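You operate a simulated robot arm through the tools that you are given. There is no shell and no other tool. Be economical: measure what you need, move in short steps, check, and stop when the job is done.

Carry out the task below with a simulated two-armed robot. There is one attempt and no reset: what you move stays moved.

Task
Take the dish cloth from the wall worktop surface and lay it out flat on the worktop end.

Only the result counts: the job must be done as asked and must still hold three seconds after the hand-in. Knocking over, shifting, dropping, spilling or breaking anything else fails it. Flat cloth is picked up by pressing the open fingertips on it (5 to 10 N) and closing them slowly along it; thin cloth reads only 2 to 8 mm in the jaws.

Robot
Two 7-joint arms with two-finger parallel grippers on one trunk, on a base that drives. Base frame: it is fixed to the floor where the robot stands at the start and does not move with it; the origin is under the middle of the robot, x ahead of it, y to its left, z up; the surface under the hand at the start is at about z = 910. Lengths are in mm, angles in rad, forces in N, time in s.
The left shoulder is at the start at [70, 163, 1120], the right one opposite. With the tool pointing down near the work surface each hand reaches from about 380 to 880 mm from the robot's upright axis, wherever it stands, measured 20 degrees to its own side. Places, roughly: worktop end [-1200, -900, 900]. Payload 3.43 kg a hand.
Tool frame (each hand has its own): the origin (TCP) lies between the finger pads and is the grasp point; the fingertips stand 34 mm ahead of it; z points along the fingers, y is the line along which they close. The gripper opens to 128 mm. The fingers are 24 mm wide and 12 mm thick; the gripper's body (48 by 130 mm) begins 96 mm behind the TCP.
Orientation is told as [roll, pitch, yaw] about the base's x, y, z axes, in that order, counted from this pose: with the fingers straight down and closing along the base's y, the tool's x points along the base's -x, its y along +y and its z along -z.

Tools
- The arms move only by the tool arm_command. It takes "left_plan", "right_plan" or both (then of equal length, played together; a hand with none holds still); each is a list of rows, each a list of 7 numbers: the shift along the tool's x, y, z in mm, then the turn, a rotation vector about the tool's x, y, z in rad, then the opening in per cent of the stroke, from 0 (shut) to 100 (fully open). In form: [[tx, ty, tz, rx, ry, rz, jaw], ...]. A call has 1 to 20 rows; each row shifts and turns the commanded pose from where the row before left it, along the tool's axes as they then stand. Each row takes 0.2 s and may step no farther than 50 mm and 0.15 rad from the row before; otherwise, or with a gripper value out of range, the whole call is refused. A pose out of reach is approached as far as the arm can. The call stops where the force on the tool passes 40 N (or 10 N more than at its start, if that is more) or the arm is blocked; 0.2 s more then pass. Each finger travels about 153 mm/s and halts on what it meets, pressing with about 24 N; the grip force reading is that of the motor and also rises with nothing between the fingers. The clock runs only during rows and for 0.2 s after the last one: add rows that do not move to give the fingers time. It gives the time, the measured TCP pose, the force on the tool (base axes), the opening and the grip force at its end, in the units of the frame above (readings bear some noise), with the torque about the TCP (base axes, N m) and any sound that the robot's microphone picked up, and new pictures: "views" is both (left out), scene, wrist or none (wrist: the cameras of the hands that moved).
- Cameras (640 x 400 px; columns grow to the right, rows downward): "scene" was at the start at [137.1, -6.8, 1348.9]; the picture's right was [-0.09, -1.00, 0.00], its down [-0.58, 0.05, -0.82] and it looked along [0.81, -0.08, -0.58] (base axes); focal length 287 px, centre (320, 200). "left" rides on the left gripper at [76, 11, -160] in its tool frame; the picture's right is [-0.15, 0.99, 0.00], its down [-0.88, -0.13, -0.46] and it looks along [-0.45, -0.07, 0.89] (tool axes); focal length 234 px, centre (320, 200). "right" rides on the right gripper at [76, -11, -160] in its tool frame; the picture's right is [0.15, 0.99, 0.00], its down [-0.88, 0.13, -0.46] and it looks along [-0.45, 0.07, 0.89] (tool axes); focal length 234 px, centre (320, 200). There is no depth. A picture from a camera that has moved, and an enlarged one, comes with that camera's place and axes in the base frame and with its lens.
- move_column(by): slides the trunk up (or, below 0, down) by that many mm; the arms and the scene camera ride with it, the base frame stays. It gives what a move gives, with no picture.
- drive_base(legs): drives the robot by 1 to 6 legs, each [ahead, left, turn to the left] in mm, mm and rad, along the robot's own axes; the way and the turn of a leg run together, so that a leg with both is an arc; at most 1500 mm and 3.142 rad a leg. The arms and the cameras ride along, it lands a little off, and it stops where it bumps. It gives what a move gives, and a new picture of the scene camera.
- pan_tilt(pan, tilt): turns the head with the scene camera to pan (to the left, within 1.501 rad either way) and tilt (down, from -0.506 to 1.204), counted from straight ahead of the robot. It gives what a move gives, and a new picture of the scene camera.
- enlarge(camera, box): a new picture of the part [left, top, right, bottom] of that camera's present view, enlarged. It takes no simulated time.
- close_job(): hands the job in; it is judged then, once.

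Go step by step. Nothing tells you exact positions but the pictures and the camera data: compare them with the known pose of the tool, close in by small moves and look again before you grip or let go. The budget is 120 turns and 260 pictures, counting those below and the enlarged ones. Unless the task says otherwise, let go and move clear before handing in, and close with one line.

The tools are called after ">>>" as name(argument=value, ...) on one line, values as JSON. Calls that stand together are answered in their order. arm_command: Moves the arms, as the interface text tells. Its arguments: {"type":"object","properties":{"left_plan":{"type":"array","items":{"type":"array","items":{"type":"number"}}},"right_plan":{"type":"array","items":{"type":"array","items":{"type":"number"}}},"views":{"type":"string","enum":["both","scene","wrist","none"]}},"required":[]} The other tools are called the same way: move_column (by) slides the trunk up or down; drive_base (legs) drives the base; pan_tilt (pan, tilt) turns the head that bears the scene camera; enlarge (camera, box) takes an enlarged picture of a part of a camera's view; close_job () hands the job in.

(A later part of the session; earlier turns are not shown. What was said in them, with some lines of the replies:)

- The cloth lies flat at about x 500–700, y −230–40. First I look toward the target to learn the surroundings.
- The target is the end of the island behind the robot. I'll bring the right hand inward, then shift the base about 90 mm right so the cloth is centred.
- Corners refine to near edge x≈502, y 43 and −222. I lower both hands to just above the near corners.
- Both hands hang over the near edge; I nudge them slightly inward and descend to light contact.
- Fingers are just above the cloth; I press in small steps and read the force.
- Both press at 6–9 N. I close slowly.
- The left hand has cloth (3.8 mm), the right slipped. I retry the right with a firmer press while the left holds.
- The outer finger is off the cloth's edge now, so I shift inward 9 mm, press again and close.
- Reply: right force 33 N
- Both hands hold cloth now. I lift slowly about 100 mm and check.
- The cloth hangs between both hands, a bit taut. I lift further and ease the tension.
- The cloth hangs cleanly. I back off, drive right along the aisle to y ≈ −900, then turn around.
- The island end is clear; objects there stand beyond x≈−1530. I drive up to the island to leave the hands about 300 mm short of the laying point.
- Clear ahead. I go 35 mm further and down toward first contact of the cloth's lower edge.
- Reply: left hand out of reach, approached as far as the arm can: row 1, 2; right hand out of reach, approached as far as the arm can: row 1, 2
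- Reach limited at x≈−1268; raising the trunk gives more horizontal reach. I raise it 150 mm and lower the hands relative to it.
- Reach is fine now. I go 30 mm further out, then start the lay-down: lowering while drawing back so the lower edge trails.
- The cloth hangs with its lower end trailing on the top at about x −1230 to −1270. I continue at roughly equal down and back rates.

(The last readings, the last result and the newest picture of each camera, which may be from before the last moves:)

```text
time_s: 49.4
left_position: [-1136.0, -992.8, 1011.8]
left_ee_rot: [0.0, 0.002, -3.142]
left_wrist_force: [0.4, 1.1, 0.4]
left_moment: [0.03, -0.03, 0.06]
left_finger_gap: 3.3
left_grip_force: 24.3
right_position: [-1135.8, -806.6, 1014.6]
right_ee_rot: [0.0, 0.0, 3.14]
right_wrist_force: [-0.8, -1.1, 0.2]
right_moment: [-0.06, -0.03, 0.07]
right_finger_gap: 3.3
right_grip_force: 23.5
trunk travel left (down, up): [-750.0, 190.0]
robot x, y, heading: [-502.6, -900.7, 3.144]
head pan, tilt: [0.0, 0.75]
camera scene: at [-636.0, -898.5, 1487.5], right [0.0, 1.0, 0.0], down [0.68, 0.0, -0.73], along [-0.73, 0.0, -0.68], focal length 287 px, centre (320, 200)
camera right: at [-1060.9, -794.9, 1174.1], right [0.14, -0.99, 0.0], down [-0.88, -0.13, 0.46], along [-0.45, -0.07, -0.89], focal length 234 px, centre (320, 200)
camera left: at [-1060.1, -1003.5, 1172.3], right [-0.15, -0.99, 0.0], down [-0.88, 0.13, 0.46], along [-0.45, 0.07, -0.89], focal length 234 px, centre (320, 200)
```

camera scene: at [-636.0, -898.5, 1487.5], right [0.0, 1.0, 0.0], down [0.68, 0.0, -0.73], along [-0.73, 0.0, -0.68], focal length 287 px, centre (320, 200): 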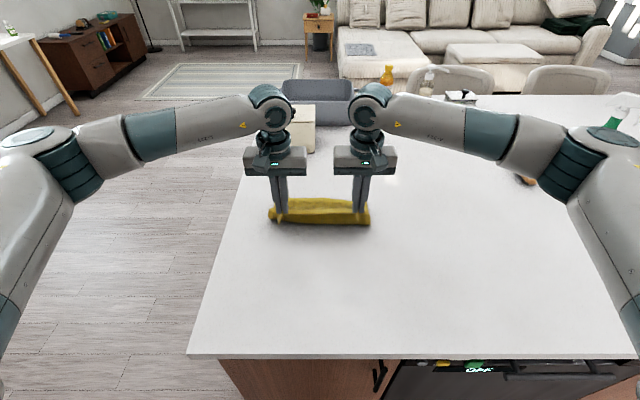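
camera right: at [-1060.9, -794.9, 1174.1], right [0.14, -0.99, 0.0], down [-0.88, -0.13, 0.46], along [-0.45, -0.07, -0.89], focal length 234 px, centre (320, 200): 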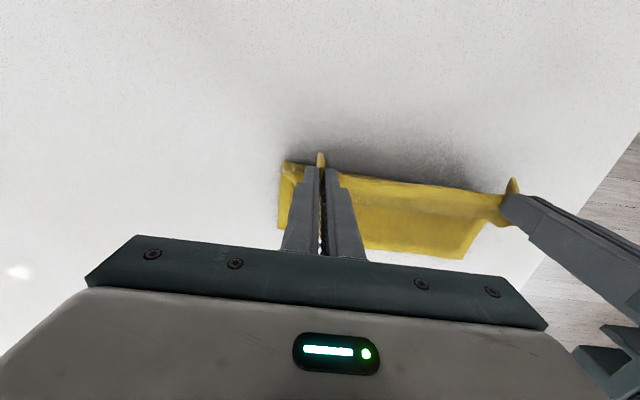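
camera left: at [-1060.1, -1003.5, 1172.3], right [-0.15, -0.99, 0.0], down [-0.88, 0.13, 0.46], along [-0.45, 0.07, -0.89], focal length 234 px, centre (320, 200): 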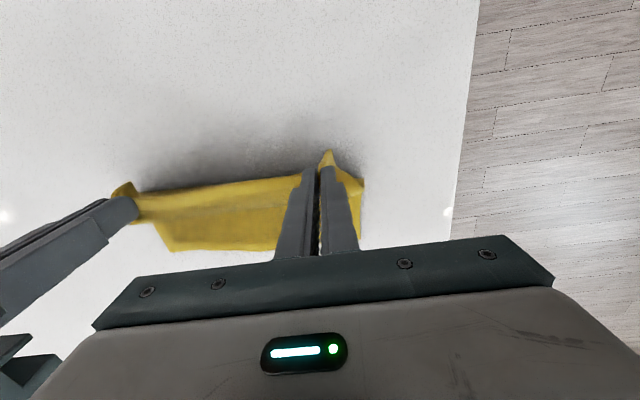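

The far edge slid to about x −1245, so the cloth would end ~50 mm short of the target centre. I lift again and restart further out, tilting the fingers outward for more reach.

>>> arm_command(left_plan=[[0, 0, -20, 0, 0, 0, 0], [0, 0, -30, 0, 0, 0, 0], [0, 0, -30, 0, 0, 0, 0], [0, 0, -30, 0, 0, 0, 0], [0, 0, -33, 0, 0, 0, 0], [0, 0, 0, 0, -0.1, 0, 0], [0, 0, 0, 0, -0.1, 0, 0], [0, 0, 0, 0, -0.1, 0, 0], [0, 0, 0, 0, -0.1, 0, 0], [0, 0, 0, 0, 0, 0, 0]], right_plan=[[0, 0, -20, 0, 0, 0, 0], [0, 0, -30, 0, 0, 0, 0], [0, 0, -30, 0, 0, 0, 0], [0, 0, -30, 0, 0, 0, 0], [0, 0, -30, 0, 0, 0, 0], [0, 0, 0, 0, -0.1, 0, 0], [0, 0, 0, 0, -0.1, 0, 0], [0, 0, 0, 0, -0.1, 0, 0], [0, 0, 0, 0, -0.1, 0, 0], [0, 0, 0, 0, 0, 0, 0]], views="scene")

```text
time_s: 51.6
left_position: [-1136.1, -991.9, 1155.2]
left_ee_rot: [0.0, -0.402, -3.142]
left_wrist_force: [0.0, 1.2, -0.2]
left_moment: [0.02, -0.05, 0.06]
left_finger_gap: 3.3
left_grip_force: 23.7
right_position: [-1135.6, -807.0, 1154.3]
right_ee_rot: [0.001, -0.401, 3.139]
right_wrist_force: [0.7, -1.7, -0.6]
right_moment: [-0.03, -0.04, 0.06]
right_finger_gap: 3.1
right_grip_force: 23.4
trunk travel left (down, up): [-750.0, 190.0]
robot x, y, heading: [-499.8, -899.0, 3.139]
head pan, tilt: [0.0, 0.75]
camera scene: at [-636.4, -898.4, 1487.5], right [0.0, 1.0, 0.0], down [0.68, 0.0, -0.73], along [-0.73, 0.0, -0.68], focal length 287 px, centre (320, 200)
```

scene: 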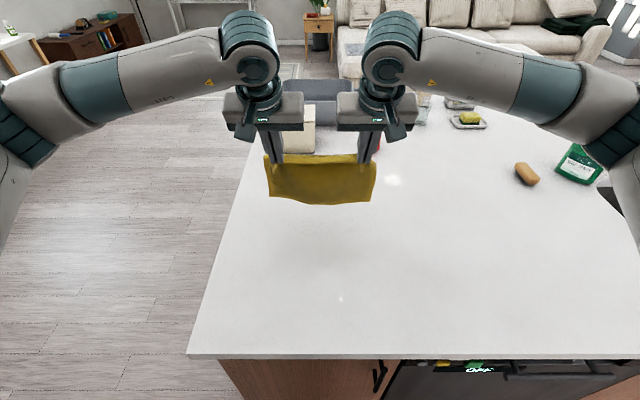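

Tilt works as intended. I extend ~207 mm forward level.

>>> arm_command(left_plan=[[-21.2, 0, 8.95, 0, 0, 0, 0], [-21.2, 0, 8.95, 0, 0, 0, 0], [-21.2, 0, 8.95, 0, 0, 0, 0], [-21.2, 0, 8.95, 0, 0, 0, 0], [-21.2, 0, 8.95, 0, 0, 0, 0], [-21.2, 0, 8.95, 0, 0, 0, 0], [-21.2, 0, 8.95, 0, 0, 0, 0], [-21.2, 0, 8.95, 0, 0, 0, 0], [-21.2, 0, 8.95, 0, 0, 0, 0], [0, 0, 0, 0, 0, 0, 0], [0, 0, 0, 0, 0, 0, 0]], right_plan=[[-21.2, 0, 8.95, 0, 0, 0, 0], [-21.2, 0, 8.95, 0, 0, 0, 0], [-21.2, 0, 8.95, 0, 0, 0, 0], [-21.2, 0, 8.95, 0, 0, 0, 0], [-21.2, 0, 8.95, 0, 0, 0, 0], [-21.2, 0, 8.95, 0, 0, 0, 0], [-21.2, 0, 8.95, 0, 0, 0, 0], [-21.2, 0, 8.95, 0, 0, 0, 0], [-21.2, 0, 8.95, 0, 0, 0, 0], [0, 0, 0, 0, 0, 0, 0], [0, 0, 0, 0, 0, 0, 0]])

```text
time_s: 54.0
left_position: [-1342.5, -990.2, 1156.2]
left_ee_rot: [0.0, -0.399, -3.142]
left_wrist_force: [0.7, 0.2, 0.3]
left_moment: [0.06, 0.01, 0.08]
left_finger_gap: 3.3
left_grip_force: 23.7
right_position: [-1341.8, -806.0, 1155.2]
right_ee_rot: [0.001, -0.401, 3.14]
right_wrist_force: [0.1, -1.1, -0.3]
right_moment: [-0.03, 0.0, 0.06]
right_finger_gap: 3.2
right_grip_force: 23.9
trunk travel left (down, up): [-750.0, 190.0]
robot x, y, heading: [-498.8, -899.3, 3.14]
head pan, tilt: [0.0, 0.75]
camera scene: at [-635.9, -898.5, 1487.5], right [0.0, 1.0, 0.0], down [0.68, 0.0, -0.73], along [-0.73, 0.0, -0.68], focal length 287 px, centre (320, 200)
camera right: at [-1210.5, -795.0, 1271.8], right [0.13, -0.99, -0.06], down [-0.63, -0.13, 0.76], along [-0.76, -0.07, -0.64], focal length 234 px, centre (320, 200)
camera left: at [-1211.4, -1002.5, 1274.3], right [-0.13, -0.99, 0.06], down [-0.63, 0.13, 0.76], along [-0.76, 0.07, -0.64], focal length 234 px, centre (320, 200)
```

scene: 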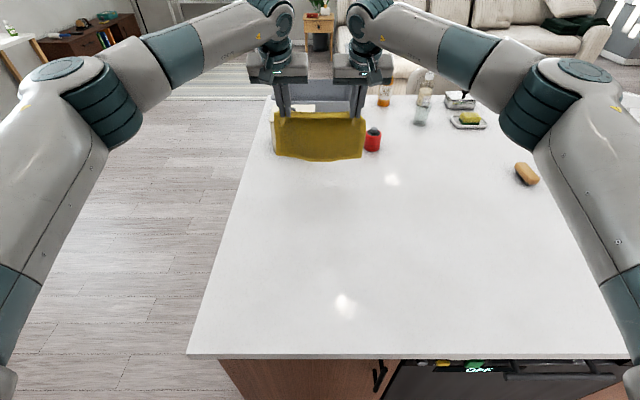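
right: 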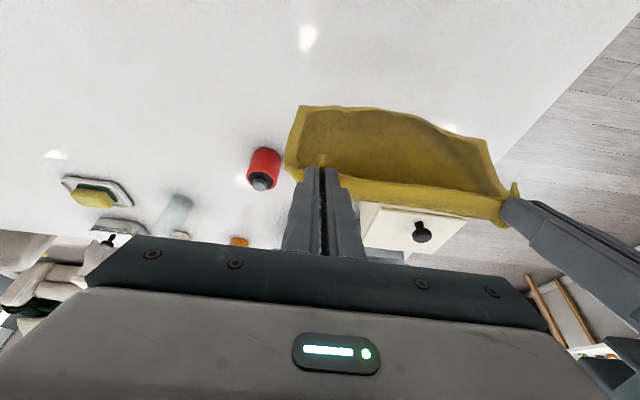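
left: 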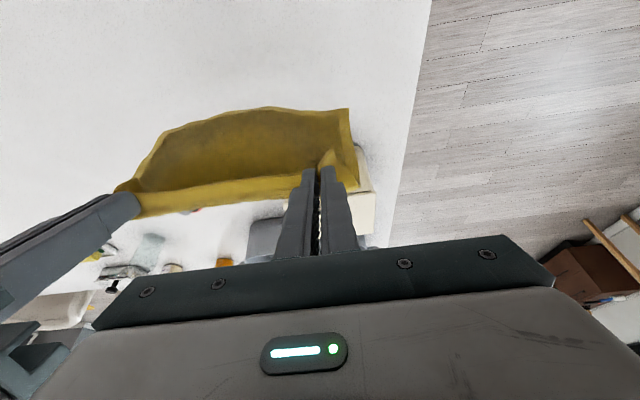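

Cloth hangs over x≈−1355, clear of the canister (x≈−1540). I begin laying down again, with gentler backward travel.

>>> arm_command(left_plan=[[9.3, 0, 9.1, 0, 0, 0, 0], [13.9, 0, 7.2, 0, 0, 0, 0], [17.7, 0, 3.4, 0, 0, 0, 0], [17.7, 0, 3.4, 0, 0, 0, 0], [15.7, 0, 6.4, 0, 0, 0, 0], [15.7, 0, 6.4, 0, 0, 0, 0], [15.7, 0, 6.4, 0, 0, 0, 0], [15.7, 0, 6.4, 0, 0, 0, 0], [0, 0, 0, 0, 0, 0, 0]], right_plan=[[9.3, 0, 9.1, 0, 0, 0, 0], [13.9, 0, 7.2, 0, 0, 0, 0], [17.7, 0, 3.4, 0, 0, 0, 0], [17.7, 0, 3.4, 0, 0, 0, 0], [15.7, 0, 6.4, 0, 0, 0, 0], [15.7, 0, 6.4, 0, 0, 0, 0], [15.7, 0, 6.4, 0, 0, 0, 0], [15.7, 0, 6.4, 0, 0, 0, 0], [0, 0, 0, 0, 0, 0, 0]])

```text
time_s: 56.0
left_position: [-1249.7, -991.4, 1064.5]
left_ee_rot: [0.002, -0.402, -3.14]
left_wrist_force: [0.1, 0.9, 0.3]
left_moment: [0.02, -0.02, 0.03]
left_finger_gap: 3.1
left_grip_force: 23.6
right_position: [-1249.7, -804.7, 1061.0]
right_ee_rot: [0.0, -0.4, 3.14]
right_wrist_force: [0.4, -2.0, 0.2]
right_moment: [-0.09, -0.03, 0.1]
right_finger_gap: 3.2
right_grip_force: 23.8
trunk travel left (down, up): [-750.0, 190.0]
robot x, y, heading: [-499.2, -899.0, 3.142]
head pan, tilt: [0.0, 0.75]
camera scene: at [-636.0, -898.5, 1487.5], right [0.0, 1.0, 0.0], down [0.68, 0.0, -0.73], along [-0.73, 0.0, -0.68], focal length 287 px, centre (320, 200)
camera right: at [-1118.5, -794.2, 1179.4], right [0.13, -0.99, -0.06], down [-0.63, -0.13, 0.76], along [-0.76, -0.07, -0.64], focal length 234 px, centre (320, 200)
camera left: at [-1118.6, -1003.4, 1182.1], right [-0.13, -0.99, 0.06], down [-0.63, 0.13, 0.76], along [-0.76, 0.07, -0.64], focal length 234 px, centre (320, 200)
```

scene: 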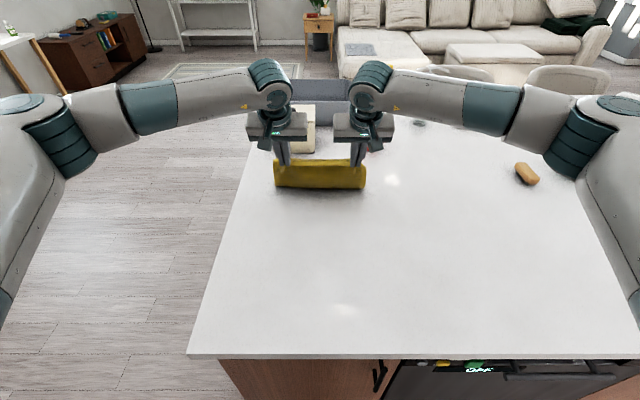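
right: 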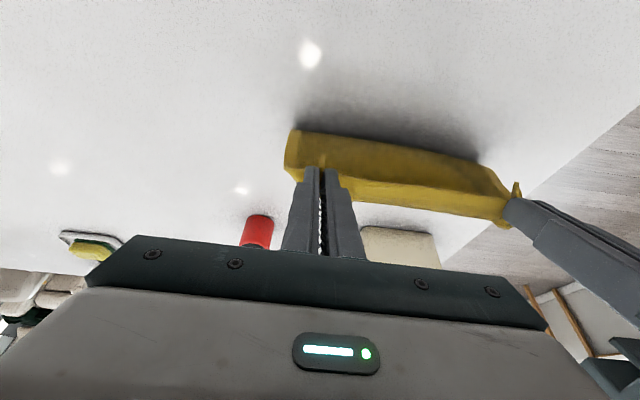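
left: 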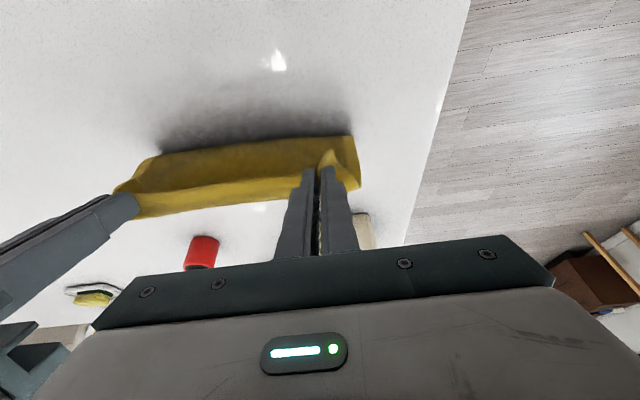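

Good: the contact line is at x≈−1300 with the far end trailing beyond. I straighten the tools and continue down and back.

>>> arm_command(left_plan=[[0, 0, 0, 0, 0.1, 0, 0], [0, 0, 0, 0, 0.1, 0, 0], [0, 0, 0, 0, 0.1, 0, 0], [0, 0, 0, 0, 0.1, 0, 0], [12, 0, 13, 0, 0, 0, 0], [13, 0, 12, 0, 0, 0, 0], [13, 0, 12, 0, 0, 0, 0], [14, 0, 12, 0, 0, 0, 0], [14, 0, 11, 0, 0, 0, 0], [15, 0, 10, 0, 0, 0, 0], [15, 0, 10, 0, 0, 0, 0], [15, 0, 10, 0, 0, 0, 0], [0, 0, 0, 0, 0, 0, 0]], right_plan=[[0, 0, 0, 0, 0.1, 0, 0], [0, 0, 0, 0, 0.1, 0, 0], [0, 0, 0, 0, 0.1, 0, 0], [0, 0, 0, 0, 0.1, 0, 0], [12, 0, 12, 0, 0, 0, 0], [13, 0, 12, 0, 0, 0, 0], [13, 0, 12, 0, 0, 0, 0], [14, 0, 11, 0, 0, 0, 0], [14, 0, 11, 0, 0, 0, 0], [15, 0, 10, 0, 0, 0, 0], [15, 0, 10, 0, 0, 0, 0], [15, 0, 10, 0, 0, 0, 0], [0, 0, 0, 0, 0, 0, 0]])

```text
time_s: 58.8
left_position: [-1138.9, -992.3, 973.2]
left_ee_rot: [0.001, 0.002, -3.141]
left_wrist_force: [-0.2, 0.9, -0.7]
left_moment: [0.04, 0.0, 0.0]
left_finger_gap: 3.2
left_grip_force: 24.1
right_position: [-1141.7, -807.6, 974.4]
right_ee_rot: [0.0, 0.0, 3.14]
right_wrist_force: [-0.6, -1.4, -0.8]
right_moment: [-0.03, 0.02, 0.03]
right_finger_gap: 3.0
right_grip_force: 23.8
trunk travel left (down, up): [-750.0, 190.0]
robot x, y, heading: [-501.5, -898.0, 3.141]
head pan, tilt: [0.0, 0.75]
camera scene: at [-636.1, -898.4, 1487.5], right [0.0, 1.0, 0.0], down [0.68, 0.0, -0.73], along [-0.73, 0.0, -0.68], focal length 287 px, centre (320, 200)
camera right: at [-1065.4, -795.8, 1133.9], right [0.15, -0.99, 0.0], down [-0.88, -0.13, 0.46], along [-0.45, -0.07, -0.89], focal length 234 px, centre (320, 200)
camera left: at [-1063.5, -1002.6, 1133.0], right [-0.15, -0.99, 0.0], down [-0.88, 0.13, 0.46], along [-0.45, 0.07, -0.89], focal length 234 px, centre (320, 200)
```

scene: 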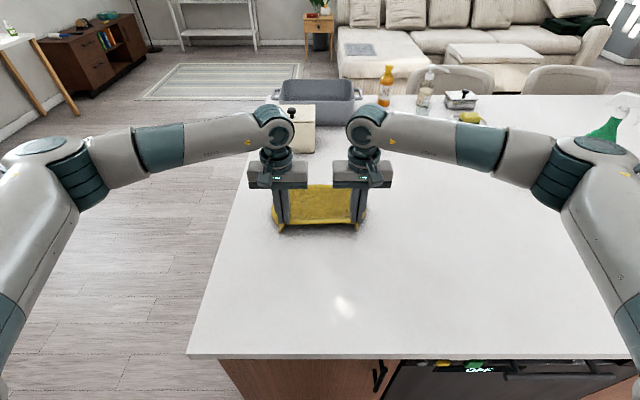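
right: 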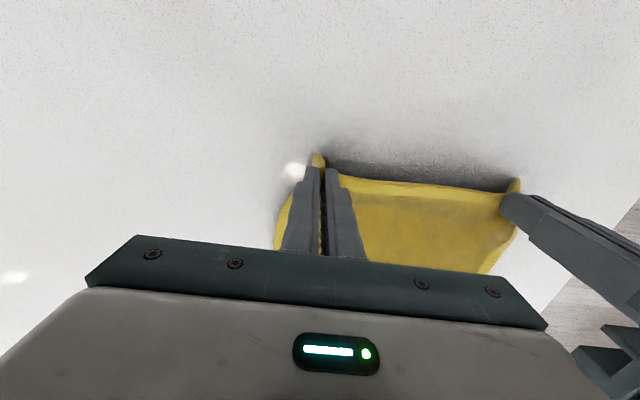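
left: 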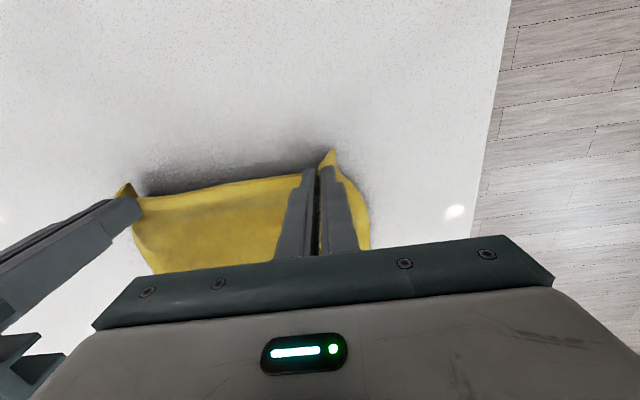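

The cloth is nearly laid: far edge x≈−1320, near edge low. I lower to the surface with a final pull to stretch it flat.

>>> arm_command(left_plan=[[10, 0, 5, 0, 0, 0, 0], [10, 0, 6, 0, 0, 0, 0], [10, 0, 6, 0, 0, 0, 0], [8, 0, 5, 0, 0, 0, 0], [4, 0, 3, 0, 0, 0, 0], [0, 0, 0, 0, 0, 0, 0]], right_plan=[[10, 0, 5, 0, 0, 0, 0], [11, 0, 6, 0, 0, 0, 0], [12, 0, 6, 0, 0, 0, 0], [8, 0, 5, 0, 0, 0, 0], [4, 0, 4, 0, 0, 0, 0], [0, 0, 0, 0, 0, 0, 0]])

```text
time_s: 60.2
left_position: [-1096.7, -990.7, 948.5]
left_ee_rot: [-0.001, -0.001, -3.143]
left_wrist_force: [-1.2, 2.2, 2.0]
left_moment: [0.07, 0.0, 0.06]
left_finger_gap: 3.1
left_grip_force: 23.9
right_position: [-1093.5, -806.1, 948.3]
right_ee_rot: [0.0, -0.002, 3.141]
right_wrist_force: [-0.7, -1.7, 3.6]
right_moment: [-0.02, 0.04, 0.08]
right_finger_gap: 3.5
right_grip_force: 24.3
trunk travel left (down, up): [-750.0, 190.0]
robot x, y, heading: [-497.7, -900.2, 3.139]
head pan, tilt: [0.0, 0.75]
camera scene: at [-635.6, -898.5, 1487.6], right [0.0, 1.0, 0.0], down [0.68, 0.0, -0.73], along [-0.73, 0.0, -0.68], focal length 287 px, centre (320, 200)
camera right: at [-1018.8, -795.0, 1108.7], right [0.15, -0.99, 0.0], down [-0.88, -0.13, 0.46], along [-0.45, -0.07, -0.89], focal length 234 px, centre (320, 200)
camera left: at [-1021.8, -1003.6, 1109.1], right [-0.15, -0.99, 0.0], down [-0.88, 0.13, 0.46], along [-0.45, 0.07, -0.89], focal length 234 px, centre (320, 200)
```

scene: 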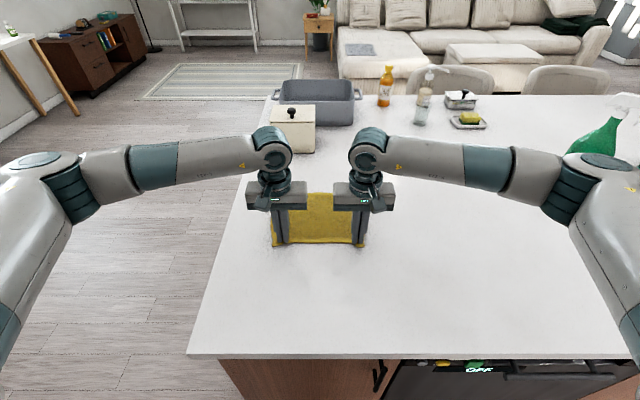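
right: 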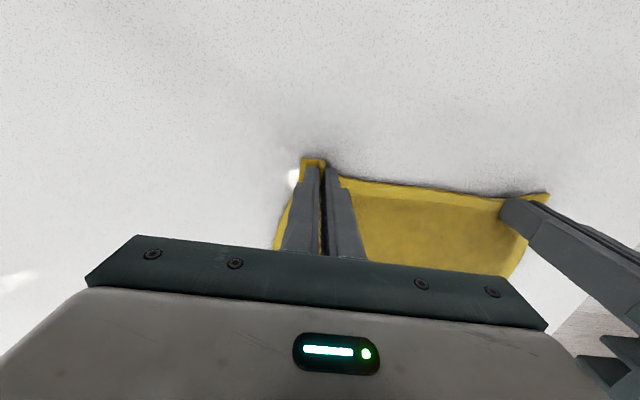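
left: 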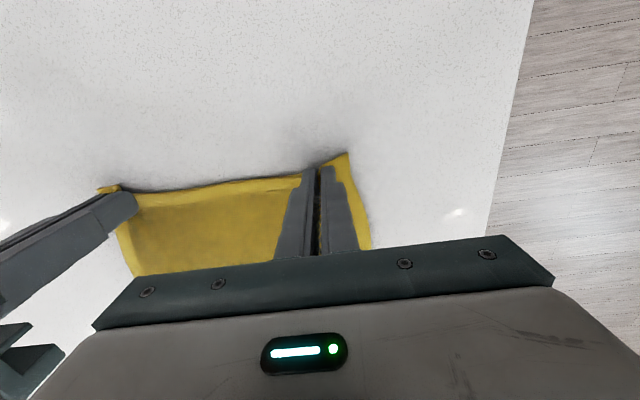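

The cloth lies from x≈−1290 to −1085. I open slowly to about 20 % so the fingers spread the pinch back out.

>>> arm_command(left_plan=[[0, 0, 1, 0, 0, 0, 2], [0, 0, 0, 0, 0, 0, 4], [0, 0, 0, 0, 0, 0, 6], [0, 0, 0, 0, 0, 0, 8], [0, 0, 0, 0, 0, 0, 10], [0, 0, 0, 0, 0, 0, 12], [0, 0, 0, 0, 0, 0, 14], [0, 0, 0, 0, 0, 0, 16], [0, 0, 0, 0, 0, 0, 18], [0, 0, 0, 0, 0, 0, 20], [0, 0, 0, 0, 0, 0, 20]], right_plan=[[0, 0, 0, 0, 0, 0, 2], [0, 0, 0, 0, 0, 0, 4], [0, 0, 0, 0, 0, 0, 6], [0, 0, 0, 0, 0, 0, 8], [0, 0, 0, 0, 0, 0, 10], [0, 0, 0, 0, 0, 0, 12], [0, 0, 0, 0, 0, 0, 14], [0, 0, 0, 0, 0, 0, 16], [0, 0, 0, 0, 0, 0, 18], [0, 0, 0, 0, 0, 0, 20], [0, 0, 0, 0, 0, 0, 20]])

```text
time_s: 62.6
left_position: [-1096.9, -992.8, 948.6]
left_ee_rot: [0.0, 0.002, -3.141]
left_wrist_force: [-0.2, 0.2, 3.1]
left_moment: [0.02, -0.03, -0.01]
left_finger_gap: 24.6
left_grip_force: 0.0
right_position: [-1094.0, -805.9, 948.4]
right_ee_rot: [0.001, 0.002, 3.139]
right_wrist_force: [-0.4, -0.2, 1.6]
right_moment: [0.0, 0.01, 0.03]
right_finger_gap: 24.7
right_grip_force: 0.1
trunk travel left (down, up): [-750.0, 190.0]
robot x, y, heading: [-502.2, -900.2, 3.14]
head pan, tilt: [0.0, 0.75]
camera scene: at [-635.4, -898.4, 1487.6], right [0.0, 1.0, 0.0], down [0.68, 0.0, -0.73], along [-0.73, 0.0, -0.68], focal length 287 px, centre (320, 200)
camera right: at [-1018.6, -795.0, 1108.5], right [0.15, -0.99, 0.0], down [-0.88, -0.13, 0.46], along [-0.45, -0.07, -0.89], focal length 234 px, centre (320, 200)
camera left: at [-1021.3, -1003.7, 1108.0], right [-0.15, -0.99, 0.0], down [-0.88, 0.13, 0.46], along [-0.45, 0.07, -0.89], focal length 234 px, centre (320, 200)
```

scene: 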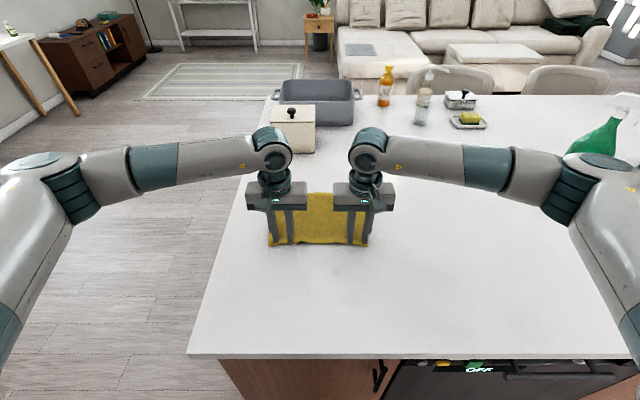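
right: 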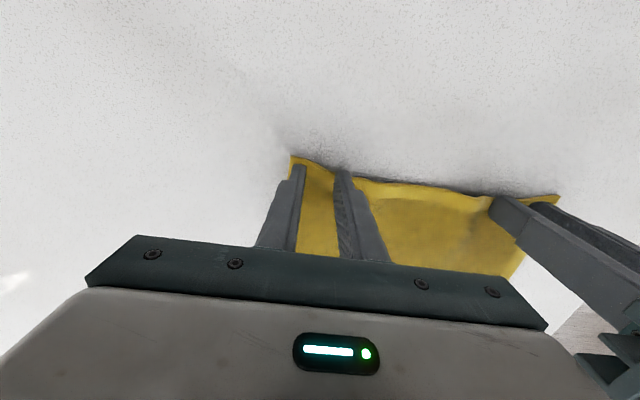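
left: 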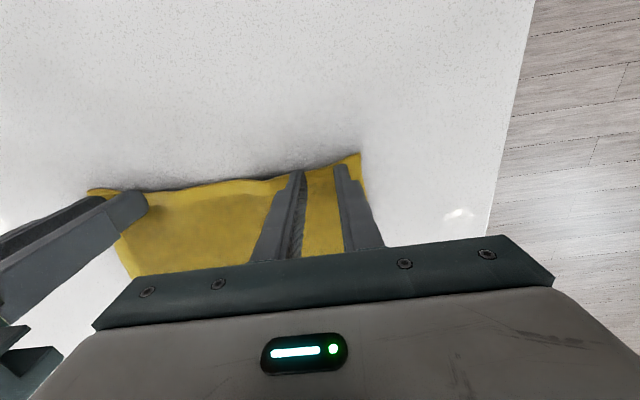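

Released. I lift straight up and inspect.

>>> arm_command(left_plan=[[0, 0, -3, 0, 0, 0, 20], [0, 0, -6, 0, 0, 0, 20], [0, 0, -15, 0, 0, 0, 20], [0, 0, -30, 0, 0, 0, 20], [0, 0, -40, 0, 0, 0, 20], [0, 10, -40, 0, 0, 0, 20], [0, 30, -20, 0, 0, 0, 20], [0, 40, 0, 0, 0, 0, 20], [0, 40, 0, 0, 0, 0, 20]], right_plan=[[0, 0, -3, 0, 0, 0, 20], [0, 0, -6, 0, 0, 0, 20], [0, 0, -15, 0, 0, 0, 20], [0, 0, -30, 0, 0, 0, 20], [0, 0, -40, 0, 0, 0, 20], [0, -10, -40, 0, 0, 0, 20], [0, -30, -20, 0, 0, 0, 20], [0, -40, 0, 0, 0, 0, 20], [0, -40, 0, 0, 0, 0, 20]])

>>> enlarge(camera="scene", box=[220, 150, 420, 275])

```text
time_s: 64.6
left_position: [-1097.4, -1112.2, 1101.7]
left_ee_rot: [-0.001, -0.003, -3.141]
left_wrist_force: [-0.4, -0.3, 0.0]
left_moment: [0.01, 0.03, -0.04]
left_finger_gap: 25.7
left_grip_force: 0.1
right_position: [-1093.6, -686.0, 1103.1]
right_ee_rot: [0.001, -0.002, 3.143]
right_wrist_force: [0.2, 0.2, 0.2]
right_moment: [0.0, 0.0, 0.01]
right_finger_gap: 25.8
right_grip_force: 0.0
trunk travel left (down, up): [-750.0, 190.0]
robot x, y, heading: [-503.4, -900.2, 3.145]
head pan, tilt: [0.0, 0.75]
camera scene: at [-634.6, -898.2, 1487.7], right [0.0, 1.0, 0.0], down [0.68, 0.0, -0.73], along [-0.73, 0.0, -0.68], focal length 287 px, centre (320, 200)
camera right: at [-1017.5, -673.6, 1262.8], right [0.15, -0.99, 0.0], down [-0.88, -0.13, 0.46], along [-0.45, -0.07, -0.89], focal length 234 px, centre (320, 200)
camera left: at [-1021.6, -1123.1, 1262.0], right [-0.15, -0.99, 0.0], down [-0.88, 0.13, 0.46], along [-0.45, 0.07, -0.89], focal length 234 px, centre (320, 200)
```

scene: 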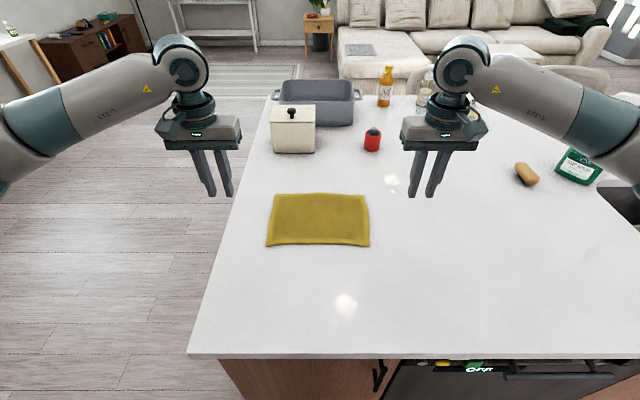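
right: 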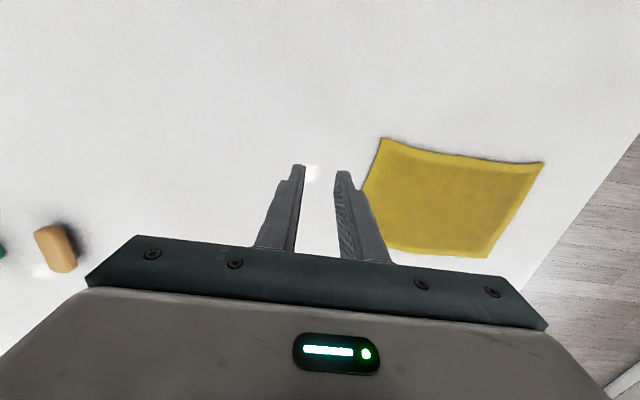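
left: 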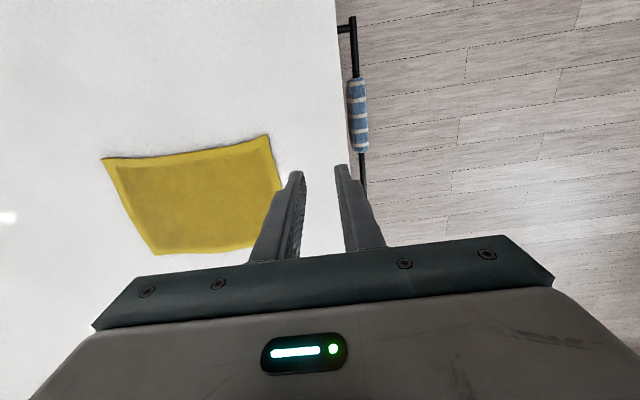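

```text
3.20 times, centred on (320, 212) of scene
camera zoom: at [-634.6, -898.2, 1487.7], right [0.0, 1.0, 0.0], down [0.68, 0.0, -0.73], along [-0.73, 0.0, -0.68], focal length 920 px, centre (320, 160)
```

zoom: 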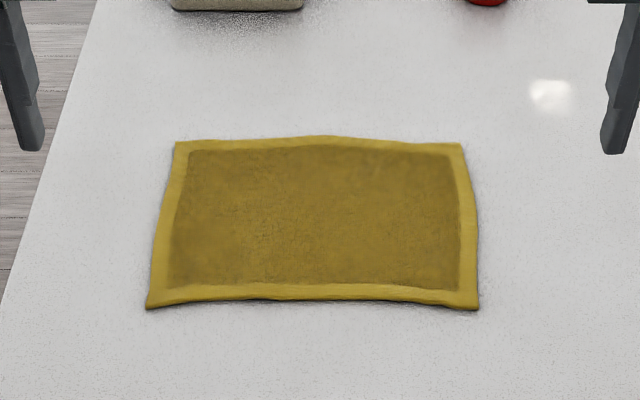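

The cloth lies flat and fully spread, centred at about (−1185, −900). Both hands are clear and nothing else was touched, so I hand in.

>>> close_job()

```text
The job is handed in.
```

The dish cloth is laid out flat on the worktop end, centred at about x −1185, y −900. Both hands are clear, and I saw nothing else moved.
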